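You operate a simulated robot arm through the tools that you are given. There is no shell and no other tool.

Carry out the task below with a simulated two-armed robot. There is one attempt and no reset: what you move stays moved.

## Task
Overload: set the mill dial to the amps on its cover, press Reset.
Fine: the dial cover ends closed. Where these are worked on the way, their far stop is far enough and under half their travel is too little: dial cover.

Only the result counts: the job must be done as asked and must still hold three seconds after the hand-in. Knocking over, shifting, dropping, spilling or breaking anything else fails it. Lids that push on must go on centred and level and be pressed home; caps that screw on are set level and turned clockwise until they are tight.

## Robot
Two 7-joint arms with fingered hands on one trunk that stands fixed in place. Base frame: the origin is at the foot of the trunk, x ahead of it, y to its left, z up. Readings come in cm, degrees, newtons and seconds.
The left shoulder is at [2.3, 18.2, 142.5], the right one opposite. With the tool pointing down near the work surface each hand reaches from about 38 to 78 cm from the base axis, measured 20 degrees to its own side. Payload 3.8 kg a hand.
Tool frame (each hand has its own): the origin (TCP) lies between the finger pads and is the grasp point; the fingertips stand 3 cm ahead of it; z points along the fingers, y is the line along which they close. The gripper opens to 10.4 cm; its body begins 3.5 cm behind the TCP. The gripper is a hand of 4 fingers: y runs from the thumb to the fingers, the wrist lies at [-1.7, -10.4, -17.8] in the tool frame.
Orientation is that of the tool frame in the base frame, as a unit quaternion [x, y, z, w]. With the fingers straight down and the wrist toward the robot, the tool's x, y and z point along [0, 1, 0], [1, 0, 0] and [0, 0, -1] of the base frame.

## Interface
- The arms move only by the tool move_arm. It takes "left_deltas", "right_deltas" or both (then of equal length, played together; a hand with none holds still); each is a list of rows, each a list of 2 entries, a list of its own where there are three numbers: the shift along the tool's x, y, z in cm, then the turn, a rotation vector about the tool's x, y, z in degrees. In form: [[[x, y, z], [ax, ay, az]], ...]. A call has 1 to 20 rows; each row shifts and turns the commanded pose from where the row before left it, along the tool's axes as they then stand. Each row takes 0.2 s and may step no farther than 5 cm and 8.6 degrees from the row before; otherwise, the whole call is refused. A pose out of reach is approached as far as the arm can. The call stops where the force on the tool passes 50 N (or 10 N more than at its start, if that is more) or the arm is blocked; 0.2 s more then pass. In this call time passes only in rows, and 0.2 s behind the last. It gives the time, the measured TCP pose, the force on the tool (base axes), the opening and the grip force at its end, in the units of the frame above (readings bear some noise), with the torque about the TCP (base axes, N m) and any sound that the robot's microphone picked up.
- Cameras (640 x 400 px; columns grow to the right, rows downward): "scene" is now at [9.87, -3.76, 163.31]; the picture's right is [-0.39, -0.92, 0.00], its down [-0.27, 0.11, -0.96] and it looks along [0.88, -0.38, -0.29] (base axes); focal length 273 px, centre (320, 200). "left" rides on the left gripper at [-6.6, -9, -12.6] in its tool frame; the picture's right is [-0.78, -0.30, 0.56], its down [0.57, -0.70, 0.42] and it looks along [0.26, 0.65, 0.71] (tool axes); focal length 275 px, centre (320, 200). "right" rides on the right gripper at [6.6, -9, -12.6] in its tool frame; the picture's right is [-0.78, 0.30, -0.56], its down [-0.57, -0.70, 0.42] and it looks along [-0.27, 0.65, 0.71] (tool axes); focal length 275 px, centre (320, 200). There is no depth. A picture from a camera that has moved, and an enlarged one, comes with that camera's place and axes in the base frame and with its lens.
- grab_frame(camera): a new picture of that camera. No time passes.
- lift_body(by): moves the trunk up (or, below 0, down) by that many cm; the arms and the scene camera ride with it, the base frame stays. It gives what a move gives, with no picture.
- set_fingers(index, middle, ring, thumb_bend, thumb_turn, hand): sets how far each is bent, from 0 (flat) to 1 (curled in); at 0.3 the hand is open as for a grip, at 0.7 the pads meet at the TCP. One left out holds its place. A second passes; each finger stops where it meets its share of the squeeze, and holds until it gets a number again. It is the only way to open and close the hand. It gives what a move gives, with no picture; readings hold the bend of each and the force on the fingers (four entries, about 0 where the hand has none), thumb and palm. thumb_turn goes from beside the hand (0) to across from the fingers (1), as for a grip.
- aim_head(pan, tilt): turns the head with the scene camera to pan (to the left, within 86 degrees either way) and tilt (down, from -29 to 69), counted from straight ahead of the robot (the tilt from the chest, where the trunk bows). It gives what a move gives.
- enlarge(camera, box): a new picture of the part [left, top, right, bottom] of that camera's present view, enlarged. No time passes.
- hand_in(): hands the job in; it is judged then, once.

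Nothing tells you positions but the pictures and the camera data. Unless the task says otherwise, let go and move clear before handing in.

The tools are called after ">>>" by a JSON object that holds its "method" and its "body". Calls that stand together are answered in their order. move_arm: Moves the arms, as the interface text tells. Its arguments: {"type":"object","properties":{"left_deltas":{"type":"array"},"right_deltas":{"type":"array"}},"required":[]} The other tools are called the same way: lift_body (by) moves the trunk up or down; set_fingers (index, middle, ring, thumb_bend, thumb_turn, hand) moves the fingers one by one; aim_head (pan, tilt) turns the head that bears the scene camera; grab_frame (camera) takes a picture; enlarge (camera, box) takes an enlarged picture of a part of a camera's view; hand_in () hands the job in.

At the start:

```text
t: 0.0
left_ee_pos: [42.96, -1.88, 149.93]
left_tool_rot: [0.707, 0.707, -0.001, 0.0]
left_wrist_force: [0.2, 0.2, 0.5]
left_ft_torque: [-0.06, -0.01, -0.01]
left_opening: 10.37
left_gripper_force: 0.0
left_shape: jaw
left_bend: [0.3, 0.3, 0.3, 0.3, 0.97]
left_finger forces: [0.0, 0.0, 0.1, 0.0, 0.0, 0.0]
right_ee_pos: [27.97, -42.96, 153.96]
right_tool_rot: [0.708, 0.706, 0.0, 0.001]
right_wrist_force: [-0.3, 0.2, 0.6]
right_ft_torque: [0.01, -0.01, 0.01]
right_opening: 10.37
right_gripper_force: 0.0
right_shape: jaw
right_bend: [0.3, 0.3, 0.3, 0.3, 0.97]
right_finger forces: [0.1, 0.0, 0.0, 0.1, 0.0, 0.0]
trunk travel left (down, up): [-57.5, 18.1]
head pan, tilt (commanded): [-23.1, 16.9]
```

scene: 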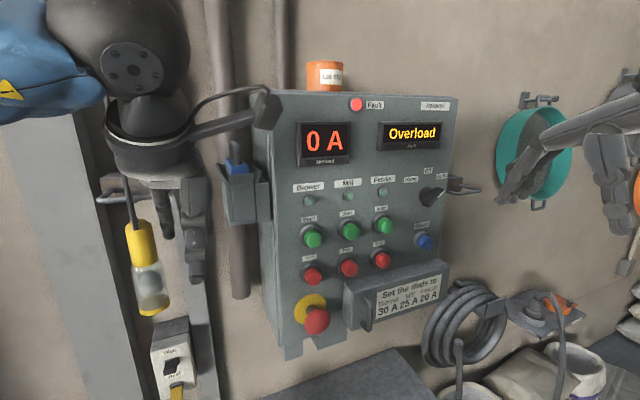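
right: 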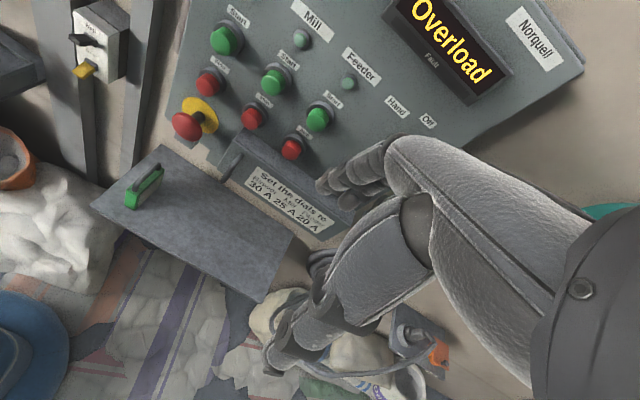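
left: 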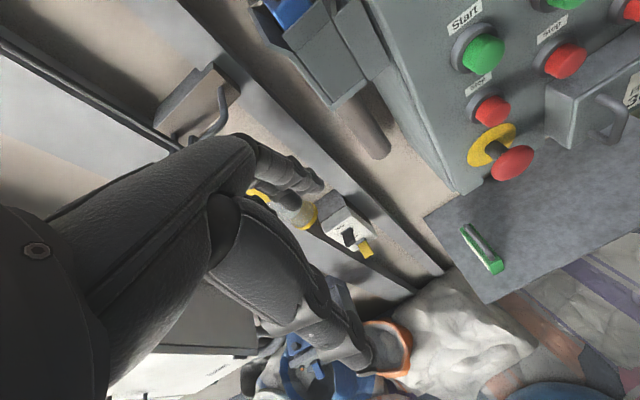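

I see a control panel with displays, start/stop buttons, a blue Reset button and a grey cover labelled "Set the dials to Blower / Mill / Feeder 30 A 25 A 20 A". I'll take enlarged views before moving anything.

>>> {"method": "enlarge", "body": {"camera": "scene", "box": [330, 230, 470, 340]}}

>>> {"method": "enlarge", "body": {"camera": "scene", "box": [250, 80, 480, 230]}}

>>> {"method": "enlarge", "body": {"camera": "right", "box": [160, 60, 360, 260]}}

```text
3.64 times, centred on (400, 285) of scene
camera zoom: at [9.87, -3.76, 163.31], right [-0.39, -0.92, 0.0], down [-0.27, 0.11, -0.96], along [0.88, -0.38, -0.29], focal length 993 px, centre (29, -109)
```

zoom: 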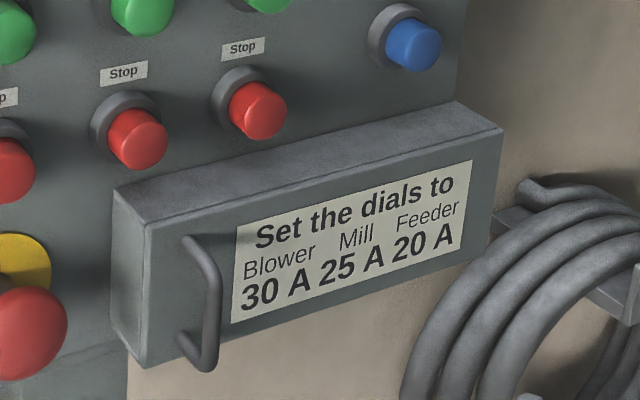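

```text
2.67 times, centred on (365, 155) of scene
camera zoom: at [9.87, -3.76, 163.31], right [-0.39, -0.92, 0.0], down [-0.27, 0.11, -0.96], along [0.88, -0.38, -0.29], focal length 728 px, centre (200, 320)
```

zoom: 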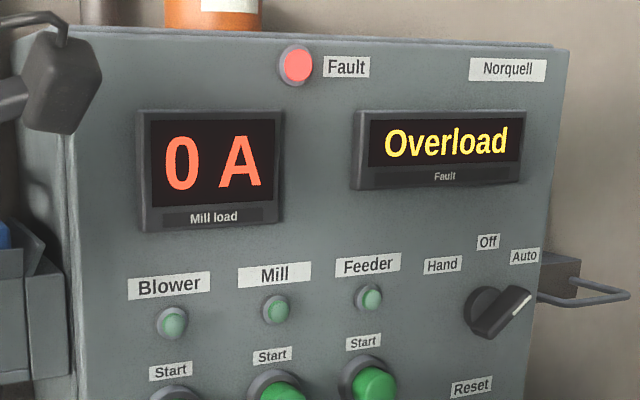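

```text
2.00 times, centred on (260, 160) of right
camera zoom: at [19.02, -36.41, 166.5], right [0.3, -0.78, 0.56], down [-0.7, -0.57, -0.42], along [0.65, -0.27, -0.71], focal length 551 px, centre (440, 280)
```

zoom: 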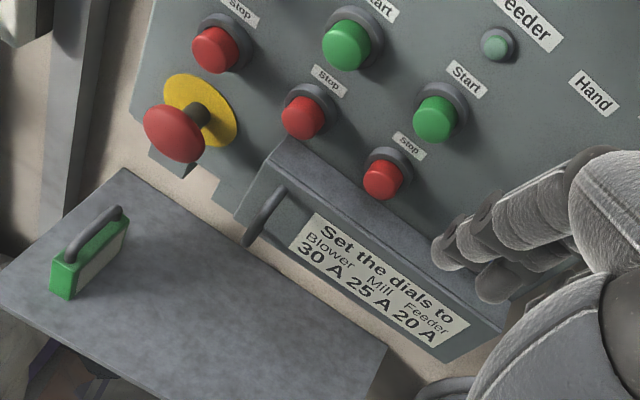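

The cover reads Mill 25 A. I'll take zoomed views of the cover, handle and panel edges from the available cameras to triangulate positions.

>>> {"method": "enlarge", "body": {"camera": "scene", "box": [330, 240, 410, 290]}}

>>> {"method": "enlarge", "body": {"camera": "scene", "box": [400, 160, 480, 290]}}

>>> {"method": "enlarge", "body": {"camera": "right", "box": [200, 120, 360, 250]}}

>>> {"method": "enlarge", "body": {"camera": "left", "box": [420, 0, 640, 200]}}

```text
8.00 times, centred on (370, 265) of scene
camera zoom: at [9.87, -3.76, 163.31], right [-0.39, -0.92, 0.0], down [-0.27, 0.11, -0.96], along [0.88, -0.38, -0.29], focal length 2184 px, centre (-80, -320)
```

zoom: 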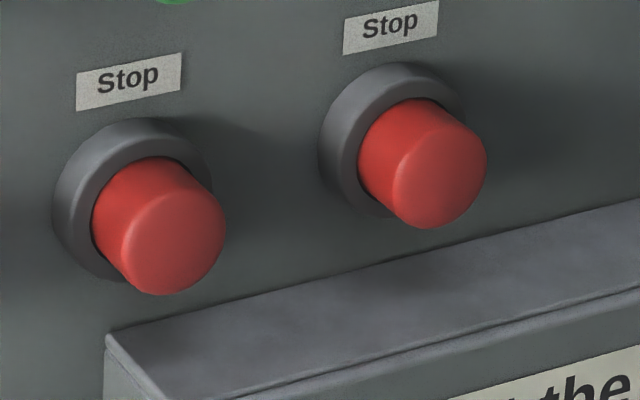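

```text
3.08 times, centred on (440, 225) of scene
camera zoom: at [9.87, -3.76, 163.31], right [-0.39, -0.92, 0.0], down [-0.27, 0.11, -0.96], along [0.88, -0.38, -0.29], focal length 840 px, centre (-49, 123)
```

zoom: 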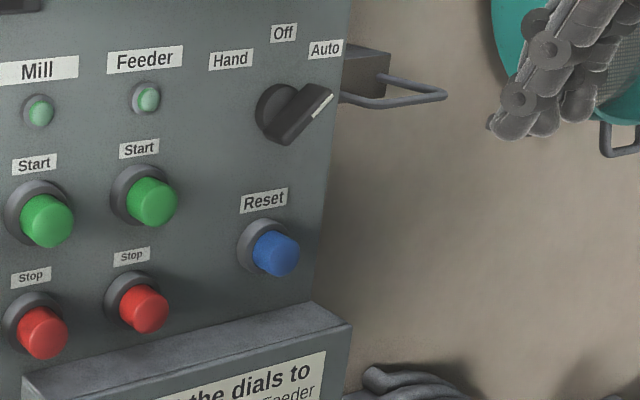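

```text
3.08 times, centred on (280, 185) of right
camera zoom: at [19.02, -36.41, 166.5], right [0.3, -0.78, 0.56], down [-0.7, -0.57, -0.42], along [0.65, -0.27, -0.71], focal length 847 px, centre (443, 246)
```

zoom: 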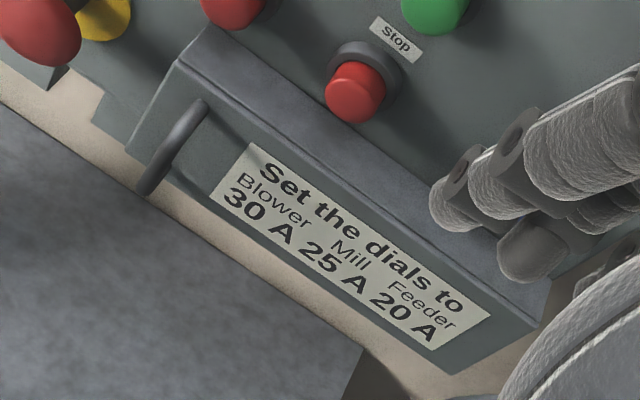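

```text
2.00 times, centred on (530, 100) of left
camera zoom: at [33.89, -8.26, 162.51], right [-0.3, -0.78, -0.56], down [-0.7, 0.57, -0.42], along [0.65, 0.26, -0.71], focal length 551 px, centre (-100, 400)
```

zoom: 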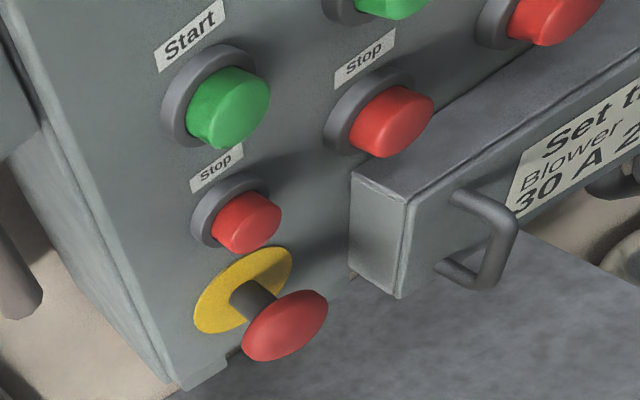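

The Mill setting is 25 A. From two views the cover's front face is near x≈55.5, y −31 to −59, z 115–125, with a vertical handle bar near [52, −34, 120] on its left side, so the hinge is probably on the right. Next I'll move the right hand in front of the panel at a standoff and start turning it to point forward.

>>> {"method": "move_arm", "body": {"right_deltas": [[[0.5, 2, 3], [0, 0, 0]], [[0.5, 2, 3], [0, 0, 0]], [[0.5, 2, 3], [0, 0, 0]], [[0.5, 2, 3], [0, 0, 0]], [[0.5, 2, 3], [0, 0, 0]], [[0.5, 2, 3], [0, 0, 0]]]}}

```text
t: 1.4
left_ee_pos: [43.11, -1.84, 149.87]
left_tool_rot: [0.707, 0.707, 0.0, 0.0]
left_wrist_force: [0.2, -0.8, 0.8]
left_ft_torque: [0.03, 0.0, 0.01]
left_opening: 10.34
left_gripper_force: 0.1
left_shape: jaw
left_bend: [0.3, 0.3, 0.3, 0.3, 0.97]
left_finger forces: [0.0, 0.0, 0.0, 0.0, 0.0, 0.0]
right_ee_pos: [40.06, -39.72, 135.87]
right_tool_rot: [0.707, 0.707, 0.0, 0.0]
right_wrist_force: [-0.6, -0.7, 0.1]
right_ft_torque: [-0.02, 0.02, 0.0]
right_opening: 10.36
right_gripper_force: 0.1
right_shape: jaw
right_bend: [0.3, 0.3, 0.3, 0.3, 0.97]
right_finger forces: [0.1, 0.0, 0.0, 0.0, 0.1, 0.0]
trunk travel left (down, up): [-57.5, 18.1]
head pan, tilt (commanded): [-23.1, 16.9]
```

The right hand is at [40, −39.7, 136], tool down, clear of the panel. Now I'll rotate it in place toward "fingers forward, index up".

>>> {"method": "move_arm", "body": {"right_deltas": [[[0, 0, 0], [-4.949, 4.949, 4.949]], [[0, 0, 0], [-4.949, 4.949, 4.949]], [[0, 0, 0], [-4.949, 4.949, 4.949]], [[0, 0, 0], [-4.949, 4.949, 4.949]], [[0, 0, 0], [-4.949, 4.949, 4.949]], [[0, 0, 0], [-4.949, 4.949, 4.949]], [[0, 0, 0], [-4.949, 4.949, 4.949]]]}}

>>> {"method": "grab_frame", "body": {"camera": "scene"}}

>>> {"method": "grab_frame", "body": {"camera": "right"}}

```text
t: 3.0
left_ee_pos: [43.09, -1.74, 149.86]
left_tool_rot: [0.707, 0.707, -0.001, 0.0]
left_wrist_force: [-0.1, 0.3, -0.7]
left_ft_torque: [-0.01, -0.01, 0.0]
left_opening: 10.37
left_gripper_force: 0.0
left_shape: jaw
left_bend: [0.3, 0.3, 0.3, 0.3, 0.97]
left_finger forces: [0.0, 0.0, 0.0, 0.0, 0.1, 0.0]
right_ee_pos: [41.06, -40.9, 135.99]
right_tool_rot: [0.816, 0.408, 0.409, -0.002]
right_wrist_force: [0.2, 0.1, 0.8]
right_ft_torque: [0.0, -0.01, -0.02]
right_opening: 10.4
right_gripper_force: 0.0
right_shape: jaw
right_bend: [0.3, 0.3, 0.3, 0.3, 0.97]
right_finger forces: [0.0, 0.0, 0.0, 0.1, 0.0, 0.0]
right hand out of reach, approached as far as the arm can: row 7
trunk travel left (down, up): [-57.5, 18.1]
head pan, tilt (commanded): [-23.1, 16.9]
```

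```text
taken
camera scene: at [9.92, -3.8, 163.3], right [-0.39, -0.92, 0.0], down [-0.27, 0.11, -0.96], along [0.88, -0.38, -0.29], focal length 273 px, centre (320, 200)
```

scene: 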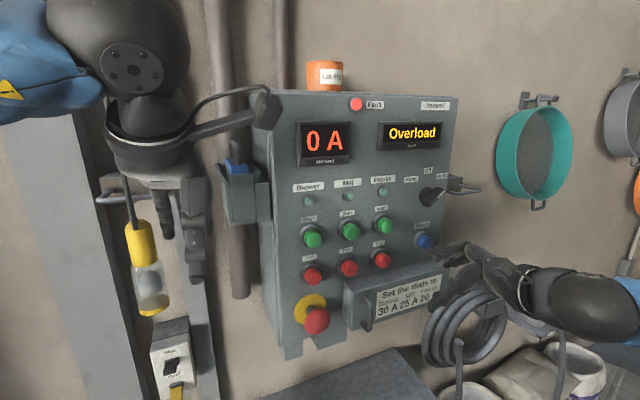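

```text
taken
camera right: at [28.96, -34.82, 145.72], right [-0.43, -0.9, -0.05], down [-0.37, 0.23, -0.9], along [0.82, -0.37, -0.44], focal length 275 px, centre (320, 200)
```

right: 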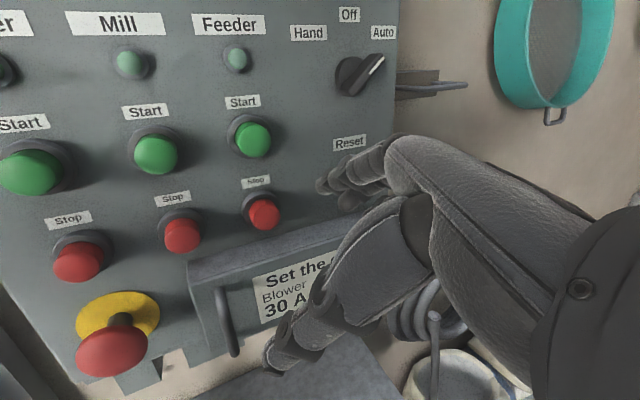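

The arm hit a reach limit because the wrist was too close to the shoulder. Raising the trunk should give the arm room to fold naturally, so I'll lift it and check.

>>> {"method": "lift_body", "body": {"by": 15}}

```text
t: 4.8
left_ee_pos: [43.0, -1.79, 164.84]
left_tool_rot: [0.707, 0.707, 0.0, 0.0]
left_wrist_force: [1.1, -0.8, -0.2]
left_ft_torque: [-0.03, 0.01, -0.03]
left_opening: 10.36
left_gripper_force: 0.1
left_shape: jaw
left_bend: [0.3, 0.3, 0.3, 0.3, 0.97]
left_finger forces: [0.1, 0.0, 0.0, 0.0, 0.0, 0.0]
right_ee_pos: [41.0, -40.96, 151.14]
right_tool_rot: [0.817, 0.408, 0.408, 0.0]
right_wrist_force: [0.2, -0.1, 0.6]
right_ft_torque: [-0.01, 0.0, 0.0]
right_opening: 10.37
right_gripper_force: 0.2
right_shape: jaw
right_bend: [0.3, 0.3, 0.3, 0.3, 0.97]
right_finger forces: [0.0, 0.0, 0.1, 0.0, 0.0, 0.1]
trunk travel left (down, up): [-72.5, 3.1]
head pan, tilt (commanded): [-23.1, 16.9]
```

Trunk is up 15 cm; the right hand is at [41, −41, 151]. I'll bring the hand down in front of the handle, staying about 10 cm off it.

>>> {"method": "move_arm", "body": {"right_deltas": [[[-2.29, -2.0, 2.71], [0, 0, 0]], [[-2.29, -2.0, 2.71], [0, 0, 0]], [[-2.29, -2.0, 2.71], [0, 0, 0]], [[-2.29, -2.0, 2.71], [0, 0, 0]], [[-2.29, -2.0, 2.71], [0, 0, 0]], [[-2.29, -2.0, 2.71], [0, 0, 0]], [[-2.29, -2.0, 2.71], [0, 0, 0]]]}}

```text
t: 6.3
left_ee_pos: [43.06, -1.8, 164.89]
left_tool_rot: [0.707, 0.707, 0.0, 0.0]
left_wrist_force: [-0.9, -0.5, -0.1]
left_ft_torque: [0.02, 0.01, 0.0]
left_opening: 10.35
left_gripper_force: 0.0
left_shape: jaw
left_bend: [0.3, 0.3, 0.3, 0.3, 0.97]
left_finger forces: [0.0, 0.0, 0.0, 0.0, 0.0, 0.1]
right_ee_pos: [39.01, -35.94, 123.04]
right_tool_rot: [0.816, 0.408, 0.409, 0.001]
right_wrist_force: [0.3, -0.2, -0.1]
right_ft_torque: [-0.03, 0.0, -0.02]
right_opening: 10.39
right_gripper_force: 0.0
right_shape: jaw
right_bend: [0.3, 0.3, 0.3, 0.3, 0.97]
right_finger forces: [0.0, 0.0, 0.0, 0.0, 0.0, 0.0]
trunk travel left (down, up): [-72.5, 3.1]
head pan, tilt (commanded): [-23.1, 16.9]
```

Reached as commanded. Now the second half of the rotation, so the tool points forward with the index finger up.

>>> {"method": "move_arm", "body": {"right_deltas": [[[0, 0, 0], [-4.949, 4.949, 4.949]], [[0, 0, 0], [-4.949, 4.949, 4.949]], [[0, 0, 0], [-4.949, 4.949, 4.949]], [[0, 0, 0], [-4.949, 4.949, 4.949]], [[0, 0, 0], [-4.949, 4.949, 4.949]], [[0, 0, 0], [-4.949, 4.949, 4.949]], [[0, 0, 0], [-4.949, 4.949, 4.949]]]}}

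>>> {"method": "grab_frame", "body": {"camera": "right"}}

>>> {"method": "grab_frame", "body": {"camera": "scene"}}

```text
t: 8.0
left_ee_pos: [42.94, -2.07, 164.86]
left_tool_rot: [0.708, 0.706, 0.001, -0.001]
left_wrist_force: [0.2, -0.1, -0.4]
left_ft_torque: [0.0, 0.0, -0.01]
left_opening: 10.37
left_gripper_force: 0.1
left_shape: jaw
left_bend: [0.3, 0.3, 0.3, 0.3, 0.97]
left_finger forces: [0.0, 0.0, 0.1, 0.0, 0.0, 0.0]
right_ee_pos: [39.02, -35.94, 122.89]
right_tool_rot: [0.753, 0.101, 0.65, 0.001]
right_wrist_force: [0.2, -0.6, 0.0]
right_ft_torque: [-0.01, -0.01, 0.01]
right_opening: 10.38
right_gripper_force: 0.1
right_shape: jaw
right_bend: [0.3, 0.3, 0.3, 0.3, 0.97]
right_finger forces: [0.1, 0.1, 0.0, 0.1, 0.0, 0.0]
right hand out of reach, approached as far as the arm can: row 6, 7
trunk travel left (down, up): [-72.5, 3.1]
head pan, tilt (commanded): [-23.1, 16.9]
```

```text
taken
camera right: at [26.28, -28.04, 130.11], right [-0.6, -0.48, -0.63], down [0.23, 0.66, -0.72], along [0.76, -0.58, -0.28], focal length 275 px, centre (320, 200)
```

right: 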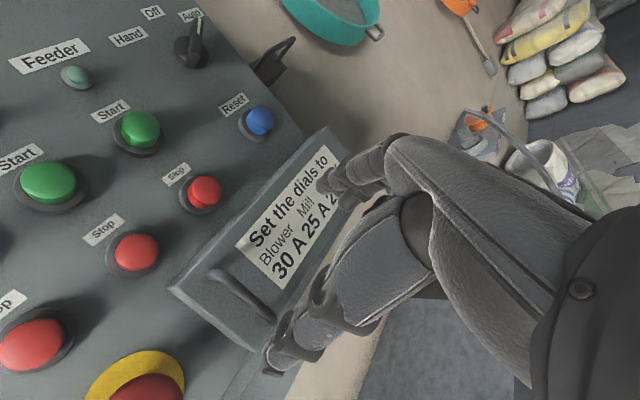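

```text
taken
camera scene: at [9.48, -3.97, 178.31], right [-0.39, -0.92, 0.0], down [-0.27, 0.12, -0.96], along [0.88, -0.38, -0.29], focal length 273 px, centre (320, 200)
```

scene: 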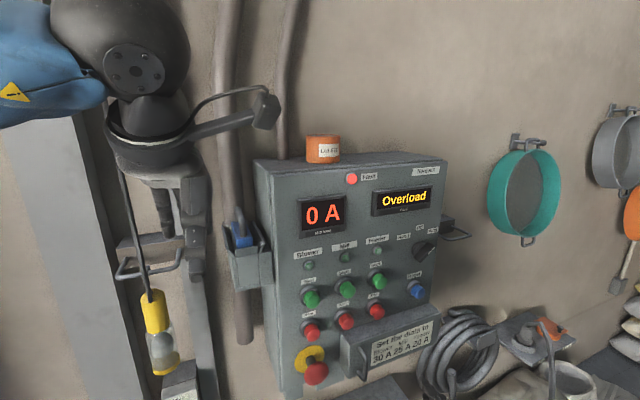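

The tool is now nearly forward-pointing (about 9° down and 8° left), which is usable. I'll zoom in on the handle from both cameras for precise triangulation.

>>> {"method": "enlarge", "body": {"camera": "right", "box": [160, 220, 320, 400]}}

>>> {"method": "enlarge", "body": {"camera": "scene", "box": [320, 290, 460, 390]}}

```text
2.22 times, centred on (240, 310) of right
camera zoom: at [26.28, -28.04, 130.11], right [-0.6, -0.48, -0.63], down [0.23, 0.66, -0.72], along [0.76, -0.58, -0.28], focal length 612 px, centre (498, -44)
```

zoom: 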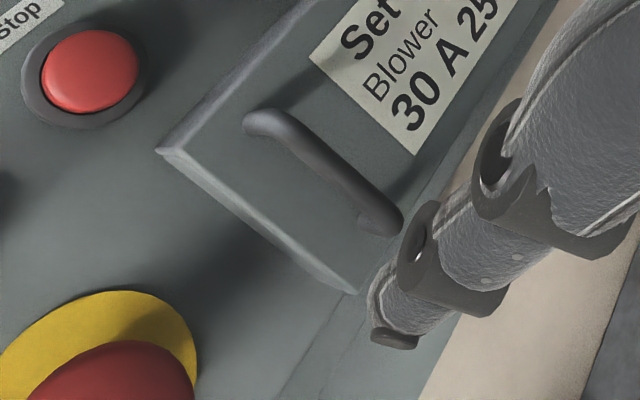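

```text
4.00 times, centred on (390, 340) of scene
camera zoom: at [9.48, -3.97, 178.31], right [-0.39, -0.92, 0.0], down [-0.27, 0.12, -0.96], along [0.88, -0.38, -0.29], focal length 1092 px, centre (40, -360)
```

zoom: 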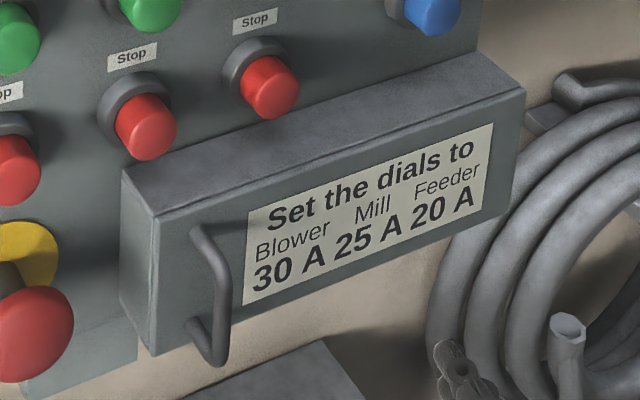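

The handle bar sits at x≈52.2, y≈−34.05, z 117–124, and both views agree. I'll advance halfway along the tool axis and re-measure, because the commanded pose may differ from the measured one.

>>> {"method": "move_arm", "body": {"right_deltas": [[[-0.1, -0.1, 2.0], [0, 0, 0]], [[-0.1, -0.1, 2.0], [0, 0, 0]], [[-0.1, -0.1, 2.0], [0, 0, 0]]]}}

>>> {"method": "grab_frame", "body": {"camera": "right"}}

```text
t: 8.8
left_ee_pos: [43.06, -1.75, 164.86]
left_tool_rot: [0.707, 0.707, 0.0, 0.0]
left_wrist_force: [0.0, -0.6, 0.4]
left_ft_torque: [-0.02, 0.03, -0.01]
left_opening: 10.33
left_gripper_force: 0.1
left_shape: jaw
left_bend: [0.3, 0.3, 0.3, 0.3, 0.97]
left_finger forces: [0.0, 0.0, 0.0, 0.0, 0.0, 0.0]
right_ee_pos: [44.77, -34.79, 121.76]
right_tool_rot: [0.753, 0.101, 0.651, 0.001]
right_wrist_force: [0.3, 0.4, 0.0]
right_ft_torque: [0.03, -0.05, -0.01]
right_opening: 10.38
right_gripper_force: 0.2
right_shape: jaw
right_bend: [0.3, 0.3, 0.3, 0.3, 0.97]
right_finger forces: [0.1, 0.0, 0.1, 0.0, 0.0, 0.0]
trunk travel left (down, up): [-72.5, 3.1]
head pan, tilt (commanded): [-23.1, 16.9]
```

```text
taken
camera right: at [32.12, -26.76, 129.02], right [-0.6, -0.48, -0.63], down [0.23, 0.65, -0.72], along [0.76, -0.58, -0.28], focal length 275 px, centre (320, 200)
```

right: 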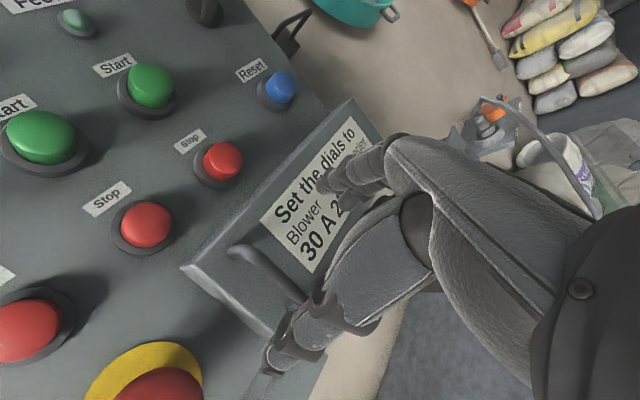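

Orientation is held. The bar lies ahead between the thumb (lower) and fingers (upper). I'll advance the rest slowly so the bar sits about 1 cm ahead of the TCP.

>>> {"method": "move_arm", "body": {"right_deltas": [[[-0.05, 0, 1.3], [0, 0, 0]], [[-0.05, 0, 1.3], [0, 0, 0]], [[-0.05, 0, 1.3], [0, 0, 0]], [[-0.05, 0, 1.2], [0, 0, 0]], [[0, 0, 1.0], [0, 0, 0]]]}}

>>> {"method": "grab_frame", "body": {"camera": "right"}}

>>> {"method": "enlarge", "body": {"camera": "scene", "box": [310, 280, 450, 390]}}

```text
t: 9.9
left_ee_pos: [43.01, -1.81, 164.9]
left_tool_rot: [0.707, 0.707, -0.001, 0.0]
left_wrist_force: [-0.1, -0.6, -0.5]
left_ft_torque: [0.0, 0.01, -0.02]
left_opening: 10.35
left_gripper_force: 0.1
left_shape: jaw
left_bend: [0.3, 0.3, 0.3, 0.3, 0.97]
left_finger forces: [0.0, 0.1, 0.0, 0.1, 0.0, 0.0]
right_ee_pos: [50.84, -34.04, 120.84]
right_tool_rot: [0.753, 0.101, 0.65, 0.001]
right_wrist_force: [-0.2, -0.1, -0.5]
right_ft_torque: [-0.01, 0.02, 0.0]
right_opening: 10.39
right_gripper_force: 0.1
right_shape: jaw
right_bend: [0.3, 0.3, 0.3, 0.3, 0.97]
right_finger forces: [0.0, 0.1, 0.0, 0.0, 0.1, 0.0]
trunk travel left (down, up): [-72.5, 3.1]
head pan, tilt (commanded): [-23.1, 16.9]
```

```text
taken
camera right: at [38.14, -25.96, 127.92], right [-0.6, -0.48, -0.63], down [0.23, 0.66, -0.72], along [0.76, -0.58, -0.28], focal length 275 px, centre (320, 200)
```

right: 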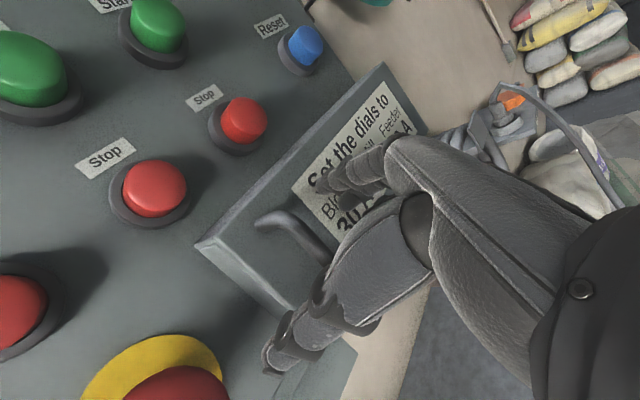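

```text
3.64 times, centred on (380, 335) of scene
camera zoom: at [9.52, -3.74, 178.31], right [-0.39, -0.92, 0.0], down [-0.27, 0.11, -0.96], along [0.88, -0.38, -0.29], focal length 993 px, centre (102, -291)
```

zoom: 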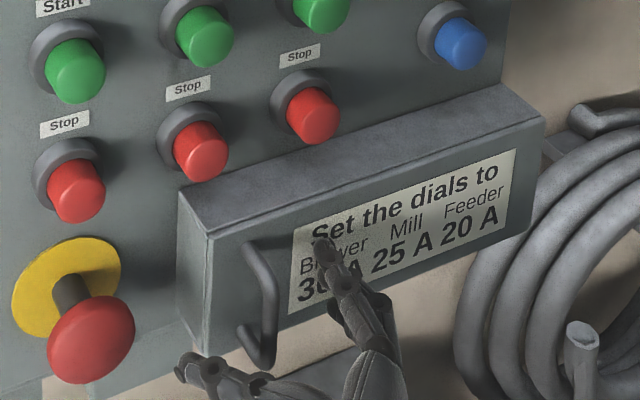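

No contact yet; the bar is between the thumb and fingers. I'll close partway first to check the geometry.

>>> {"method": "set_fingers", "body": {"hand": "right", "index": 0.52, "middle": 0.52, "ring": 0.52, "thumb_bend": 0.52}}

>>> {"method": "grab_frame", "body": {"camera": "right"}}

>>> {"method": "enlarge", "body": {"camera": "scene", "box": [310, 300, 430, 400]}}

```text
t: 10.9
left_ee_pos: [42.97, -1.74, 164.82]
left_tool_rot: [0.708, 0.707, 0.0, -0.001]
left_wrist_force: [-0.8, 0.8, 0.0]
left_ft_torque: [0.03, -0.05, 0.02]
left_opening: 10.36
left_gripper_force: 0.1
left_shape: jaw
left_bend: [0.3, 0.3, 0.3, 0.3, 0.97]
left_finger forces: [0.0, 0.0, 0.0, 0.0, 0.0, 0.0]
right_ee_pos: [50.79, -34.03, 120.7]
right_tool_rot: [0.752, 0.101, 0.651, 0.001]
right_wrist_force: [-0.1, 0.9, 0.3]
right_ft_torque: [0.01, 0.02, 0.0]
right_opening: 4.92
right_gripper_force: 0.1
right_shape: fingers
right_bend: [0.52, 0.52, 0.52, 0.52, 0.97]
right_finger forces: [0.0, 0.1, 0.1, 0.1, 0.1, 0.0]
trunk travel left (down, up): [-72.5, 3.1]
head pan, tilt (commanded): [-23.1, 16.9]
```

```text
taken
camera right: at [38.08, -25.99, 127.93], right [-0.6, -0.48, -0.63], down [0.23, 0.66, -0.72], along [0.76, -0.58, -0.28], focal length 275 px, centre (320, 200)
```

right: 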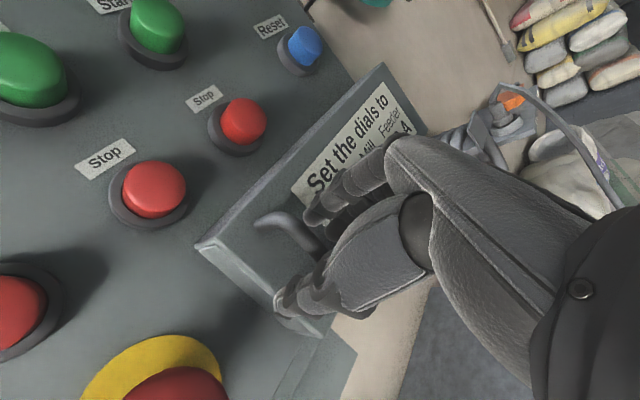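

```text
4.00 times, centred on (370, 350) of scene
camera zoom: at [9.48, -3.75, 178.31], right [-0.39, -0.92, 0.0], down [-0.27, 0.11, -0.96], along [0.88, -0.38, -0.29], focal length 1092 px, centre (120, -400)
```

zoom: 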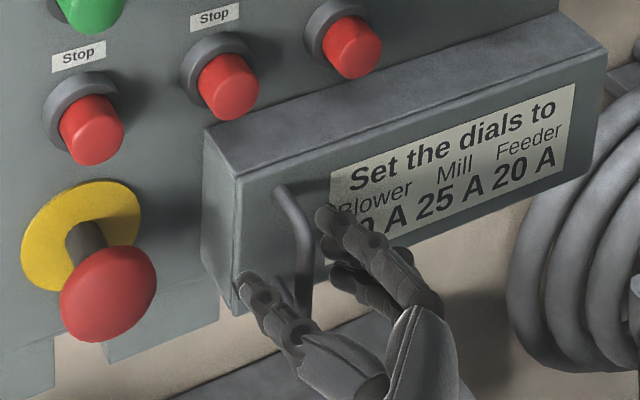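

The bar is caged between the thumb and fingers. Now I'll close the grip on it.

>>> {"method": "set_fingers", "body": {"hand": "right", "index": 0.75, "middle": 0.75, "ring": 0.75, "thumb_bend": 0.72}}

>>> {"method": "grab_frame", "body": {"camera": "right"}}

>>> {"method": "enlarge", "body": {"camera": "scene", "box": [310, 300, 430, 400]}}

```text
t: 11.9
left_ee_pos: [43.2, -1.93, 164.82]
left_tool_rot: [0.706, 0.708, 0.0, 0.0]
left_wrist_force: [0.3, 0.2, 0.9]
left_ft_torque: [0.0, 0.0, -0.01]
left_opening: 10.38
left_gripper_force: 0.0
left_shape: jaw
left_bend: [0.3, 0.3, 0.3, 0.3, 0.97]
left_finger forces: [0.0, 0.0, 0.0, 0.0, 0.1, 0.0]
right_ee_pos: [50.94, -34.12, 120.74]
right_tool_rot: [0.753, 0.101, 0.651, 0.001]
right_wrist_force: [7.4, -6.6, 0.0]
right_ft_torque: [-0.16, -0.1, 0.0]
right_opening: 0.0
right_gripper_force: 4.9
right_shape: fingers
right_bend: [0.74, 0.74, 0.74, 0.7, 0.97]
right_finger forces: [0.0, 4.5, 5.4, 0.0, 0.0, 0.0]
trunk travel left (down, up): [-72.5, 3.1]
head pan, tilt (commanded): [-23.1, 16.9]
```

```text
taken
camera right: at [38.22, -26.13, 127.9], right [-0.6, -0.48, -0.63], down [0.23, 0.66, -0.72], along [0.76, -0.58, -0.28], focal length 275 px, centre (320, 200)
```

right: 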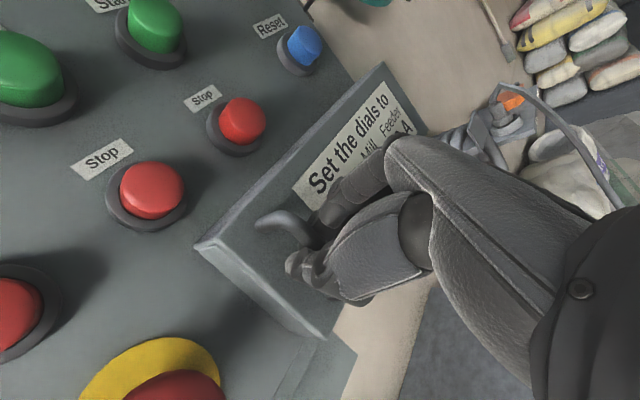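

```text
4.00 times, centred on (370, 350) of scene
camera zoom: at [9.65, -3.9, 178.3], right [-0.39, -0.92, 0.0], down [-0.27, 0.11, -0.96], along [0.88, -0.38, -0.29], focal length 1092 px, centre (120, -400)
```

zoom: 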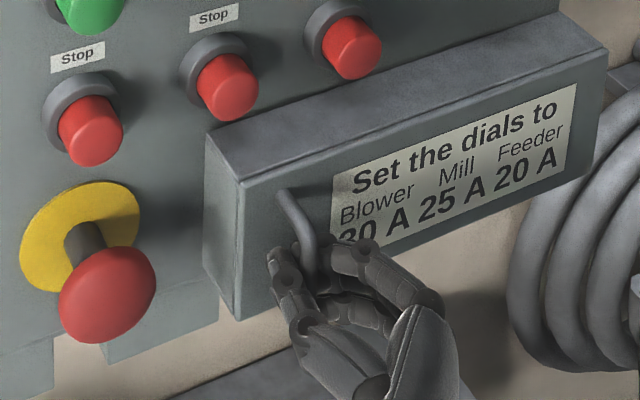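

The middle and ring fingers are hooked around the bar, and the reaction on the tool is +x/−y, which is a hooking contact. I'll pull gently about 2 cm along the expected hinge arc and look.

>>> {"method": "move_arm", "body": {"right_deltas": [[[-0.09, 0.08, -0.49], [0, 0, 0]], [[-0.09, 0.08, -0.49], [0, 0, 0]], [[-0.09, 0.08, -0.49], [0, 0, 0]], [[-0.09, 0.08, -0.49], [0, 0, 0]]]}}

>>> {"method": "enlarge", "body": {"camera": "scene", "box": [310, 280, 450, 400]}}

```text
t: 12.9
left_ee_pos: [43.16, -2.02, 164.9]
left_tool_rot: [0.707, 0.707, 0.001, -0.001]
left_wrist_force: [-0.1, 0.4, -0.9]
left_ft_torque: [-0.03, -0.03, -0.02]
left_opening: 10.33
left_gripper_force: 0.1
left_shape: jaw
left_bend: [0.3, 0.3, 0.3, 0.3, 0.97]
left_finger forces: [0.1, 0.0, 0.0, 0.0, 0.0, 0.0]
right_ee_pos: [48.8, -34.9, 120.74]
right_tool_rot: [0.753, 0.1, 0.651, 0.0]
right_wrist_force: [3.2, -9.7, 1.9]
right_ft_torque: [-0.23, -0.11, -0.07]
right_opening: 0.01
right_gripper_force: 5.1
right_shape: fingers
right_bend: [0.74, 0.74, 0.74, 0.7, 0.97]
right_finger forces: [0.0, 3.4, 6.0, 0.0, 0.0, 0.0]
trunk travel left (down, up): [-72.5, 3.1]
head pan, tilt (commanded): [-23.1, 16.9]
```

```text
3.33 times, centred on (380, 340) of scene
camera zoom: at [9.49, -3.97, 178.3], right [-0.39, -0.92, 0.0], down [-0.27, 0.12, -0.96], along [0.88, -0.38, -0.29], focal length 910 px, centre (120, -267)
```

zoom: 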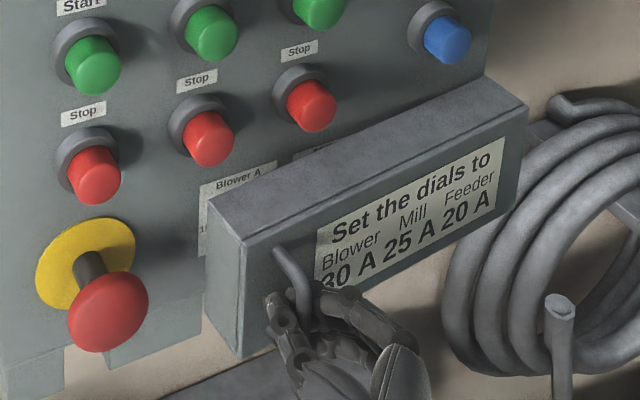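

The cover opens as a door hinged on its right side, and a Blower scale is visible behind its left edge. I'll continue along the arc, turning the hand with the cover.

>>> {"method": "move_arm", "body": {"right_deltas": [[[-0.34, 0.49, -1.73], [3.92, 0.52, -0.62]], [[-0.34, 0.49, -1.73], [3.92, 0.52, -0.62]], [[-0.34, 0.49, -1.73], [3.92, 0.52, -0.62]]]}}

>>> {"method": "grab_frame", "body": {"camera": "scene"}}

```text
t: 13.8
left_ee_pos: [42.97, -2.12, 164.95]
left_tool_rot: [0.707, 0.708, 0.001, 0.0]
left_wrist_force: [0.2, -1.3, 0.3]
left_ft_torque: [0.03, -0.02, 0.0]
left_opening: 10.35
left_gripper_force: 0.1
left_shape: jaw
left_bend: [0.3, 0.3, 0.3, 0.3, 0.97]
left_finger forces: [0.0, 0.0, 0.1, 0.0, 0.0, 0.0]
right_ee_pos: [43.89, -37.17, 120.86]
right_tool_rot: [0.735, 0.18, 0.65, -0.071]
right_wrist_force: [0.2, -1.1, 11.3]
right_ft_torque: [-0.05, -0.38, 0.13]
right_opening: 0.0
right_gripper_force: 11.2
right_shape: fingers
right_bend: [0.75, 0.75, 0.74, 0.69, 0.97]
right_finger forces: [0.2, 1.6, 12.3, 0.1, 8.0, 0.1]
right hand out of reach, approached as far as the arm can: row 2
trunk travel left (down, up): [-72.5, 3.1]
head pan, tilt (commanded): [-23.1, 16.9]
```

```text
taken
camera scene: at [9.41, -4.05, 178.32], right [-0.39, -0.92, 0.0], down [-0.27, 0.12, -0.96], along [0.88, -0.38, -0.29], focal length 273 px, centre (320, 200)
```

scene: 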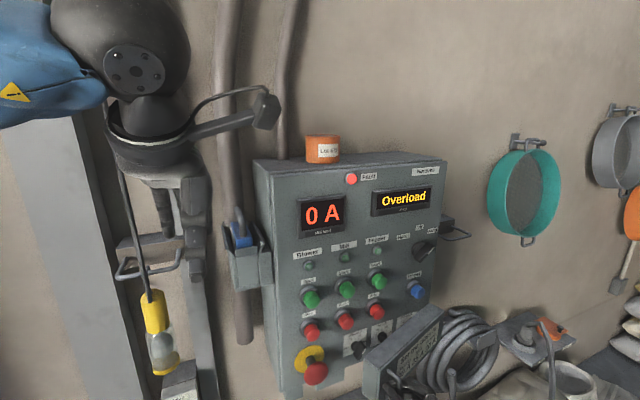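

The cover is swinging open. I'll tilt the head down to watch it and check the hand's hold.

>>> {"method": "aim_head", "body": {"pan": -32, "tilt": 36}}

>>> {"method": "grab_frame", "body": {"camera": "scene"}}

>>> {"method": "grab_frame", "body": {"camera": "right"}}

```text
t: 14.6
left_ee_pos: [42.95, -1.64, 164.95]
left_tool_rot: [0.707, 0.707, 0.001, 0.0]
left_wrist_force: [-0.4, -0.7, -0.3]
left_ft_torque: [0.0, -0.02, 0.0]
left_opening: 10.36
left_gripper_force: 0.0
left_shape: jaw
left_bend: [0.3, 0.3, 0.3, 0.3, 0.97]
left_finger forces: [0.0, 0.0, 0.0, 0.0, 0.0, 0.1]
right_ee_pos: [44.04, -37.08, 120.85]
right_tool_rot: [0.737, 0.18, 0.649, -0.067]
right_wrist_force: [2.7, -2.7, 16.6]
right_ft_torque: [-0.01, -0.5, 0.11]
right_opening: 0.02
right_gripper_force: 13.5
right_shape: fingers
right_bend: [0.75, 0.75, 0.74, 0.7, 0.97]
right_finger forces: [0.6, 1.7, 17.0, 0.0, 8.2, 0.1]
trunk travel left (down, up): [-72.5, 3.1]
head pan, tilt (commanded): [-32.0, 36.0]
```

```text
taken
camera scene: at [8.23, -4.65, 175.29], right [-0.53, -0.85, 0.0], down [-0.5, 0.31, -0.81], along [0.69, -0.43, -0.59], focal length 273 px, centre (320, 200)
```

scene: 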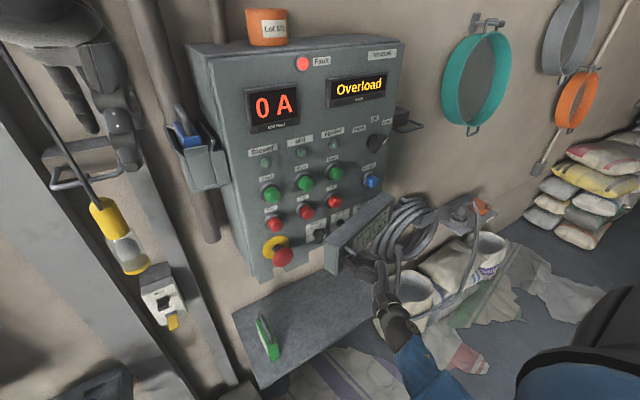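

```text
taken
camera right: at [29.88, -32.0, 127.98], right [-0.49, -0.6, -0.64], down [0.09, 0.69, -0.72], along [0.87, -0.41, -0.28], focal length 275 px, centre (320, 200)
```

right: 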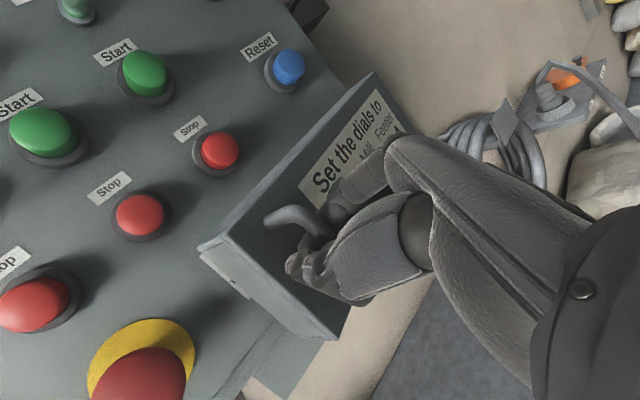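

The hand still holds the bar with the cover about 17° open, and the ring finger is pressing on the handle's lower bend. I'll keep following the arc with a slight upward drift.

>>> {"method": "move_arm", "body": {"right_deltas": [[[-0.14, 0.52, -1.78], [3.92, 0.54, -0.6]], [[-0.14, 0.52, -1.78], [3.92, 0.54, -0.6]], [[-0.14, 0.52, -1.78], [3.92, 0.54, -0.6]], [[-0.14, 0.52, -1.78], [3.92, 0.54, -0.6]]]}}

>>> {"method": "grab_frame", "body": {"camera": "scene"}}

>>> {"method": "grab_frame", "body": {"camera": "right"}}

```text
t: 15.6
left_ee_pos: [43.12, -2.07, 164.92]
left_tool_rot: [0.707, 0.707, 0.0, 0.0]
left_wrist_force: [-0.8, 0.2, 0.4]
left_ft_torque: [-0.01, -0.04, -0.02]
left_opening: 10.36
left_gripper_force: 0.1
left_shape: jaw
left_bend: [0.3, 0.3, 0.3, 0.3, 0.97]
left_finger forces: [0.0, 0.0, 0.0, 0.1, 0.0, 0.1]
right_ee_pos: [38.53, -42.53, 121.3]
right_tool_rot: [0.708, 0.278, 0.63, -0.158]
right_wrist_force: [0.5, -1.6, -5.7]
right_ft_torque: [-0.01, -0.12, 0.07]
right_opening: 0.01
right_gripper_force: 6.2
right_shape: fingers
right_bend: [0.75, 0.75, 0.74, 0.69, 0.98]
right_finger forces: [0.0, 1.0, 4.0, 0.0, 7.1, 0.0]
trunk travel left (down, up): [-72.5, 3.1]
head pan, tilt (commanded): [-32.0, 36.0]
```

```text
taken
camera scene: at [8.28, -4.97, 175.25], right [-0.53, -0.85, 0.0], down [-0.5, 0.31, -0.81], along [0.69, -0.43, -0.59], focal length 273 px, centre (320, 200)
```

scene: 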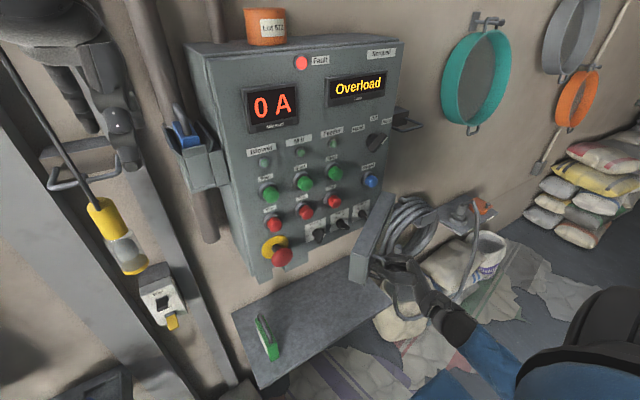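

```text
taken
camera right: at [23.58, -41.35, 128.48], right [-0.31, -0.71, -0.64], down [-0.1, 0.69, -0.72], along [0.94, -0.16, -0.29], focal length 275 px, centre (320, 200)
```

right: 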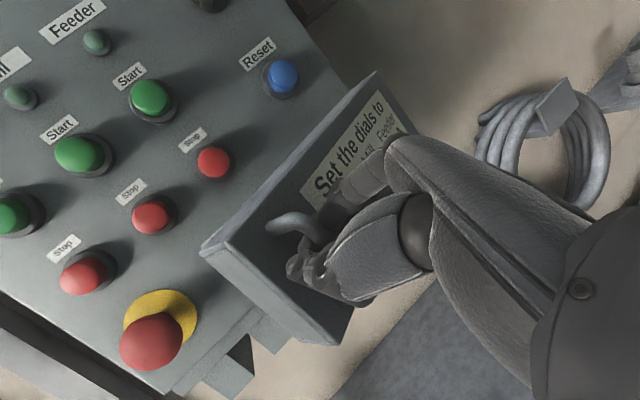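

All three dials are now visible with the cover about 35° open, and the hand is tracking it well. Continuing along the arc.

>>> {"method": "move_arm", "body": {"right_deltas": [[[-0.36, 0.49, -1.75], [3.92, 0.54, -0.6]], [[-0.36, 0.49, -1.75], [3.92, 0.54, -0.6]], [[-0.36, 0.49, -1.75], [3.92, 0.54, -0.6]], [[-0.36, 0.49, -1.75], [3.92, 0.54, -0.6]]]}}

>>> {"method": "grab_frame", "body": {"camera": "scene"}}

```text
t: 16.6
left_ee_pos: [43.1, -1.91, 164.89]
left_tool_rot: [0.708, 0.706, 0.0, -0.002]
left_wrist_force: [0.6, -0.1, -0.1]
left_ft_torque: [0.03, -0.01, 0.01]
left_opening: 10.35
left_gripper_force: 0.1
left_shape: jaw
left_bend: [0.3, 0.3, 0.3, 0.3, 0.97]
left_finger forces: [0.0, 0.1, 0.0, 0.0, 0.0, 0.0]
right_ee_pos: [34.8, -48.66, 121.46]
right_tool_rot: [0.658, 0.375, 0.605, -0.245]
right_wrist_force: [1.8, -0.4, -1.8]
right_ft_torque: [0.02, -0.12, 0.01]
right_opening: 0.01
right_gripper_force: 2.0
right_shape: fingers
right_bend: [0.75, 0.75, 0.74, 0.69, 0.97]
right_finger forces: [0.0, 0.6, 2.8, 0.1, 0.0, 0.0]
trunk travel left (down, up): [-72.5, 3.1]
head pan, tilt (commanded): [-32.0, 36.0]
```

```text
taken
camera scene: at [8.31, -4.89, 175.26], right [-0.53, -0.85, 0.0], down [-0.5, 0.31, -0.81], along [0.69, -0.43, -0.59], focal length 273 px, centre (320, 200)
```

scene: 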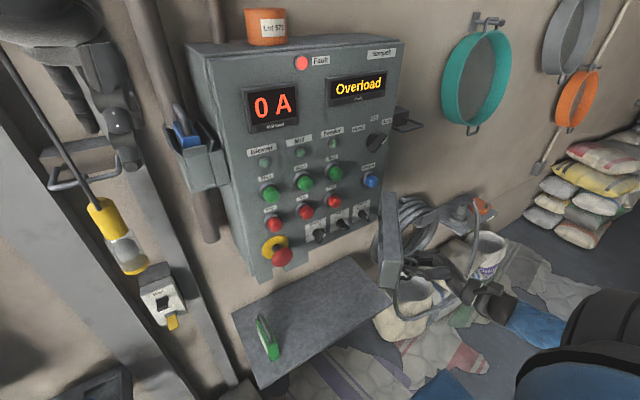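

The cover is about 50° open and still hooked. Continuing another 16°.

>>> {"method": "move_arm", "body": {"right_deltas": [[[-0.36, 0.49, -1.75], [3.92, 0.54, -0.6]], [[-0.36, 0.49, -1.75], [3.92, 0.54, -0.6]], [[-0.36, 0.49, -1.75], [3.92, 0.54, -0.6]], [[-0.36, 0.49, -1.75], [3.92, 0.54, -0.6]]]}}

>>> {"method": "grab_frame", "body": {"camera": "scene"}}

>>> {"method": "grab_frame", "body": {"camera": "right"}}

```text
t: 17.6
left_ee_pos: [43.05, -1.83, 165.01]
left_tool_rot: [0.708, 0.706, 0.0, 0.0]
left_wrist_force: [0.1, 0.0, 0.1]
left_ft_torque: [0.0, 0.0, 0.0]
left_opening: 10.34
left_gripper_force: 0.1
left_shape: jaw
left_bend: [0.3, 0.3, 0.3, 0.3, 0.97]
left_finger forces: [0.1, 0.0, 0.0, 0.1, 0.0, 0.1]
right_ee_pos: [32.79, -55.79, 121.21]
right_tool_rot: [0.6, 0.463, 0.564, -0.327]
right_wrist_force: [-0.2, 0.2, 3.9]
right_ft_torque: [0.06, -0.08, 0.08]
right_opening: 0.01
right_gripper_force: 1.9
right_shape: fingers
right_bend: [0.75, 0.75, 0.74, 0.69, 0.97]
right_finger forces: [0.1, 0.1, 2.0, 0.1, 1.7, 0.0]
trunk travel left (down, up): [-72.5, 3.1]
head pan, tilt (commanded): [-32.0, 36.0]
```

```text
taken
camera scene: at [8.33, -4.78, 175.26], right [-0.53, -0.85, 0.0], down [-0.5, 0.31, -0.81], along [0.69, -0.43, -0.59], focal length 273 px, centre (320, 200)
```

scene: 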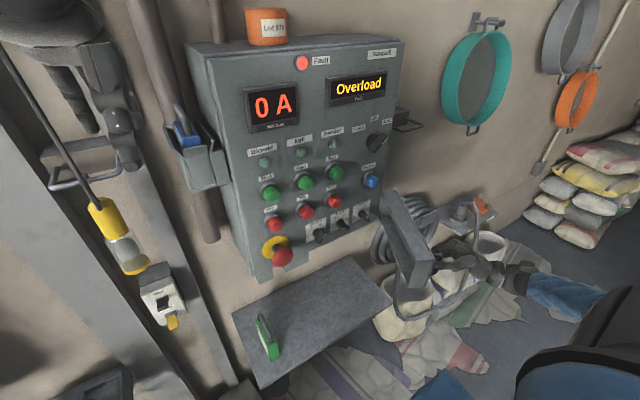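

```text
taken
camera right: at [19.43, -62.87, 128.34], right [0.12, -0.76, -0.64], down [-0.45, 0.53, -0.72], along [0.88, 0.37, -0.28], focal length 275 px, centre (320, 200)
```

right: 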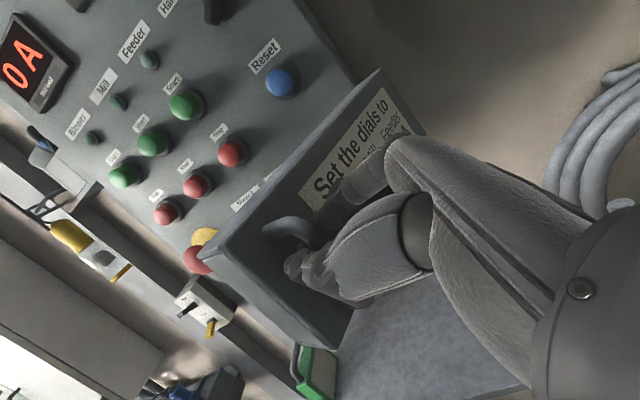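

About 66° open now. Continuing.

>>> {"method": "move_arm", "body": {"right_deltas": [[[-0.3, 0.49, -1.75], [3.92, 0.54, -0.6]], [[-0.3, 0.49, -1.75], [3.92, 0.54, -0.6]], [[-0.3, 0.49, -1.75], [3.92, 0.54, -0.6]], [[-0.3, 0.49, -1.75], [3.92, 0.54, -0.6]]]}}

>>> {"method": "grab_frame", "body": {"camera": "scene"}}

```text
t: 18.5
left_ee_pos: [43.32, -2.14, 164.84]
left_tool_rot: [0.707, 0.707, 0.0, -0.001]
left_wrist_force: [0.1, -0.2, 0.3]
left_ft_torque: [0.02, 0.01, 0.0]
left_opening: 10.34
left_gripper_force: 0.0
left_shape: jaw
left_bend: [0.3, 0.3, 0.3, 0.3, 0.97]
left_finger forces: [0.0, 0.0, 0.0, 0.0, 0.1, 0.0]
right_ee_pos: [32.31, -58.0, 122.62]
right_tool_rot: [0.557, 0.523, 0.512, -0.393]
right_wrist_force: [13.5, -2.5, -20.3]
right_ft_torque: [-0.29, 0.0, -0.2]
right_opening: 0.0
right_gripper_force: 14.8
right_shape: fingers
right_bend: [0.74, 0.75, 0.74, 0.7, 0.97]
right_finger forces: [23.8, 1.1, 4.4, 0.0, 0.7, 0.0]
right hand out of reach, approached as far as the arm can: row 2, 3, 4
trunk travel left (down, up): [-72.5, 3.1]
head pan, tilt (commanded): [-32.0, 36.0]
stopped in row 4 (right hand): the force on the tool passed its limit at 59 N (the readings are from after the stop); the commanded pose is now the measured one
```

```text
taken
camera scene: at [8.63, -5.05, 175.24], right [-0.53, -0.85, 0.0], down [-0.5, 0.31, -0.81], along [0.68, -0.43, -0.59], focal length 273 px, centre (320, 200)
```

scene: 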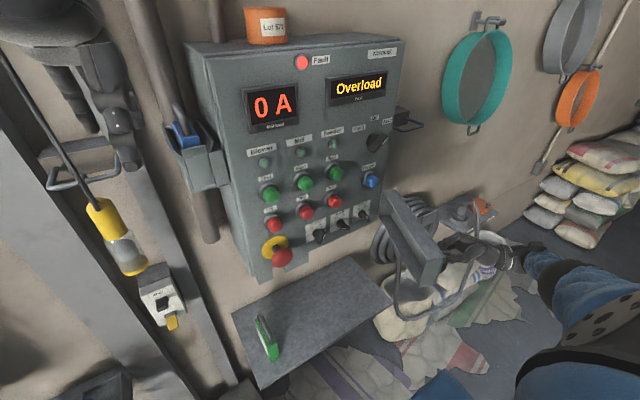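

The arm reached its limit at about 73–75° of cover opening. I'll release the handle here, then push the cover further from its inside face with the hand in a better posture.

>>> {"method": "set_fingers", "body": {"hand": "right", "index": 0.25, "middle": 0.25, "ring": 0.25, "thumb_bend": 0.25}}

>>> {"method": "grab_frame", "body": {"camera": "right"}}

>>> {"method": "enlarge", "body": {"camera": "scene", "box": [340, 170, 560, 330]}}

```text
t: 19.5
left_ee_pos: [43.04, -1.86, 164.93]
left_tool_rot: [0.707, 0.707, 0.0, -0.001]
left_wrist_force: [0.4, -1.0, -0.1]
left_ft_torque: [0.0, 0.0, -0.01]
left_opening: 10.38
left_gripper_force: 0.2
left_shape: jaw
left_bend: [0.3, 0.3, 0.3, 0.3, 0.97]
left_finger forces: [0.1, 0.0, 0.0, 0.0, 0.1, 0.1]
right_ee_pos: [32.09, -57.86, 123.06]
right_tool_rot: [0.553, 0.525, 0.514, -0.393]
right_wrist_force: [0.8, -0.4, -0.5]
right_ft_torque: [0.01, 0.02, 0.01]
right_opening: 11.52
right_gripper_force: 0.0
right_shape: fingers
right_bend: [0.25, 0.25, 0.25, 0.25, 0.97]
right_finger forces: [0.0, 0.0, 0.0, 0.0, 0.1, 0.0]
trunk travel left (down, up): [-72.5, 3.1]
head pan, tilt (commanded): [-32.0, 36.0]
```

```text
taken
camera right: at [20.75, -67.86, 130.56], right [0.27, -0.72, -0.64], down [-0.58, 0.41, -0.71], along [0.77, 0.56, -0.31], focal length 275 px, centre (320, 200)
```

right: 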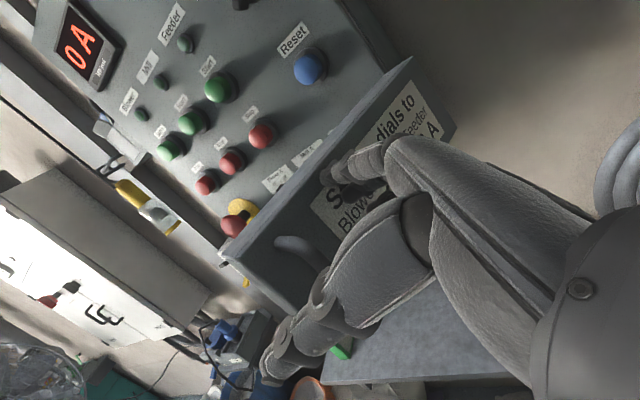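

```text
2.50 times, centred on (450, 250) of scene
camera zoom: at [8.3, -4.76, 175.26], right [-0.53, -0.85, 0.0], down [-0.5, 0.31, -0.81], along [0.69, -0.43, -0.59], focal length 683 px, centre (-5, 75)
```

zoom: 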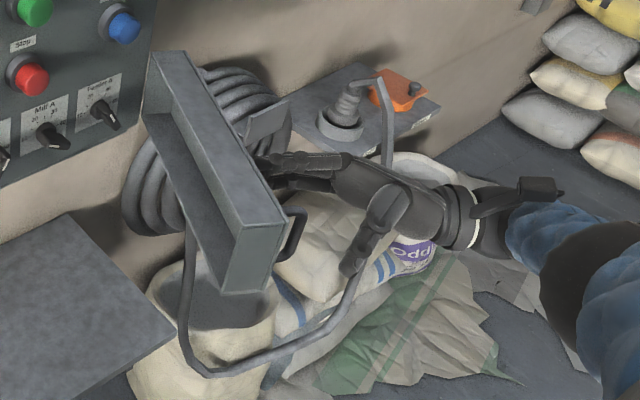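

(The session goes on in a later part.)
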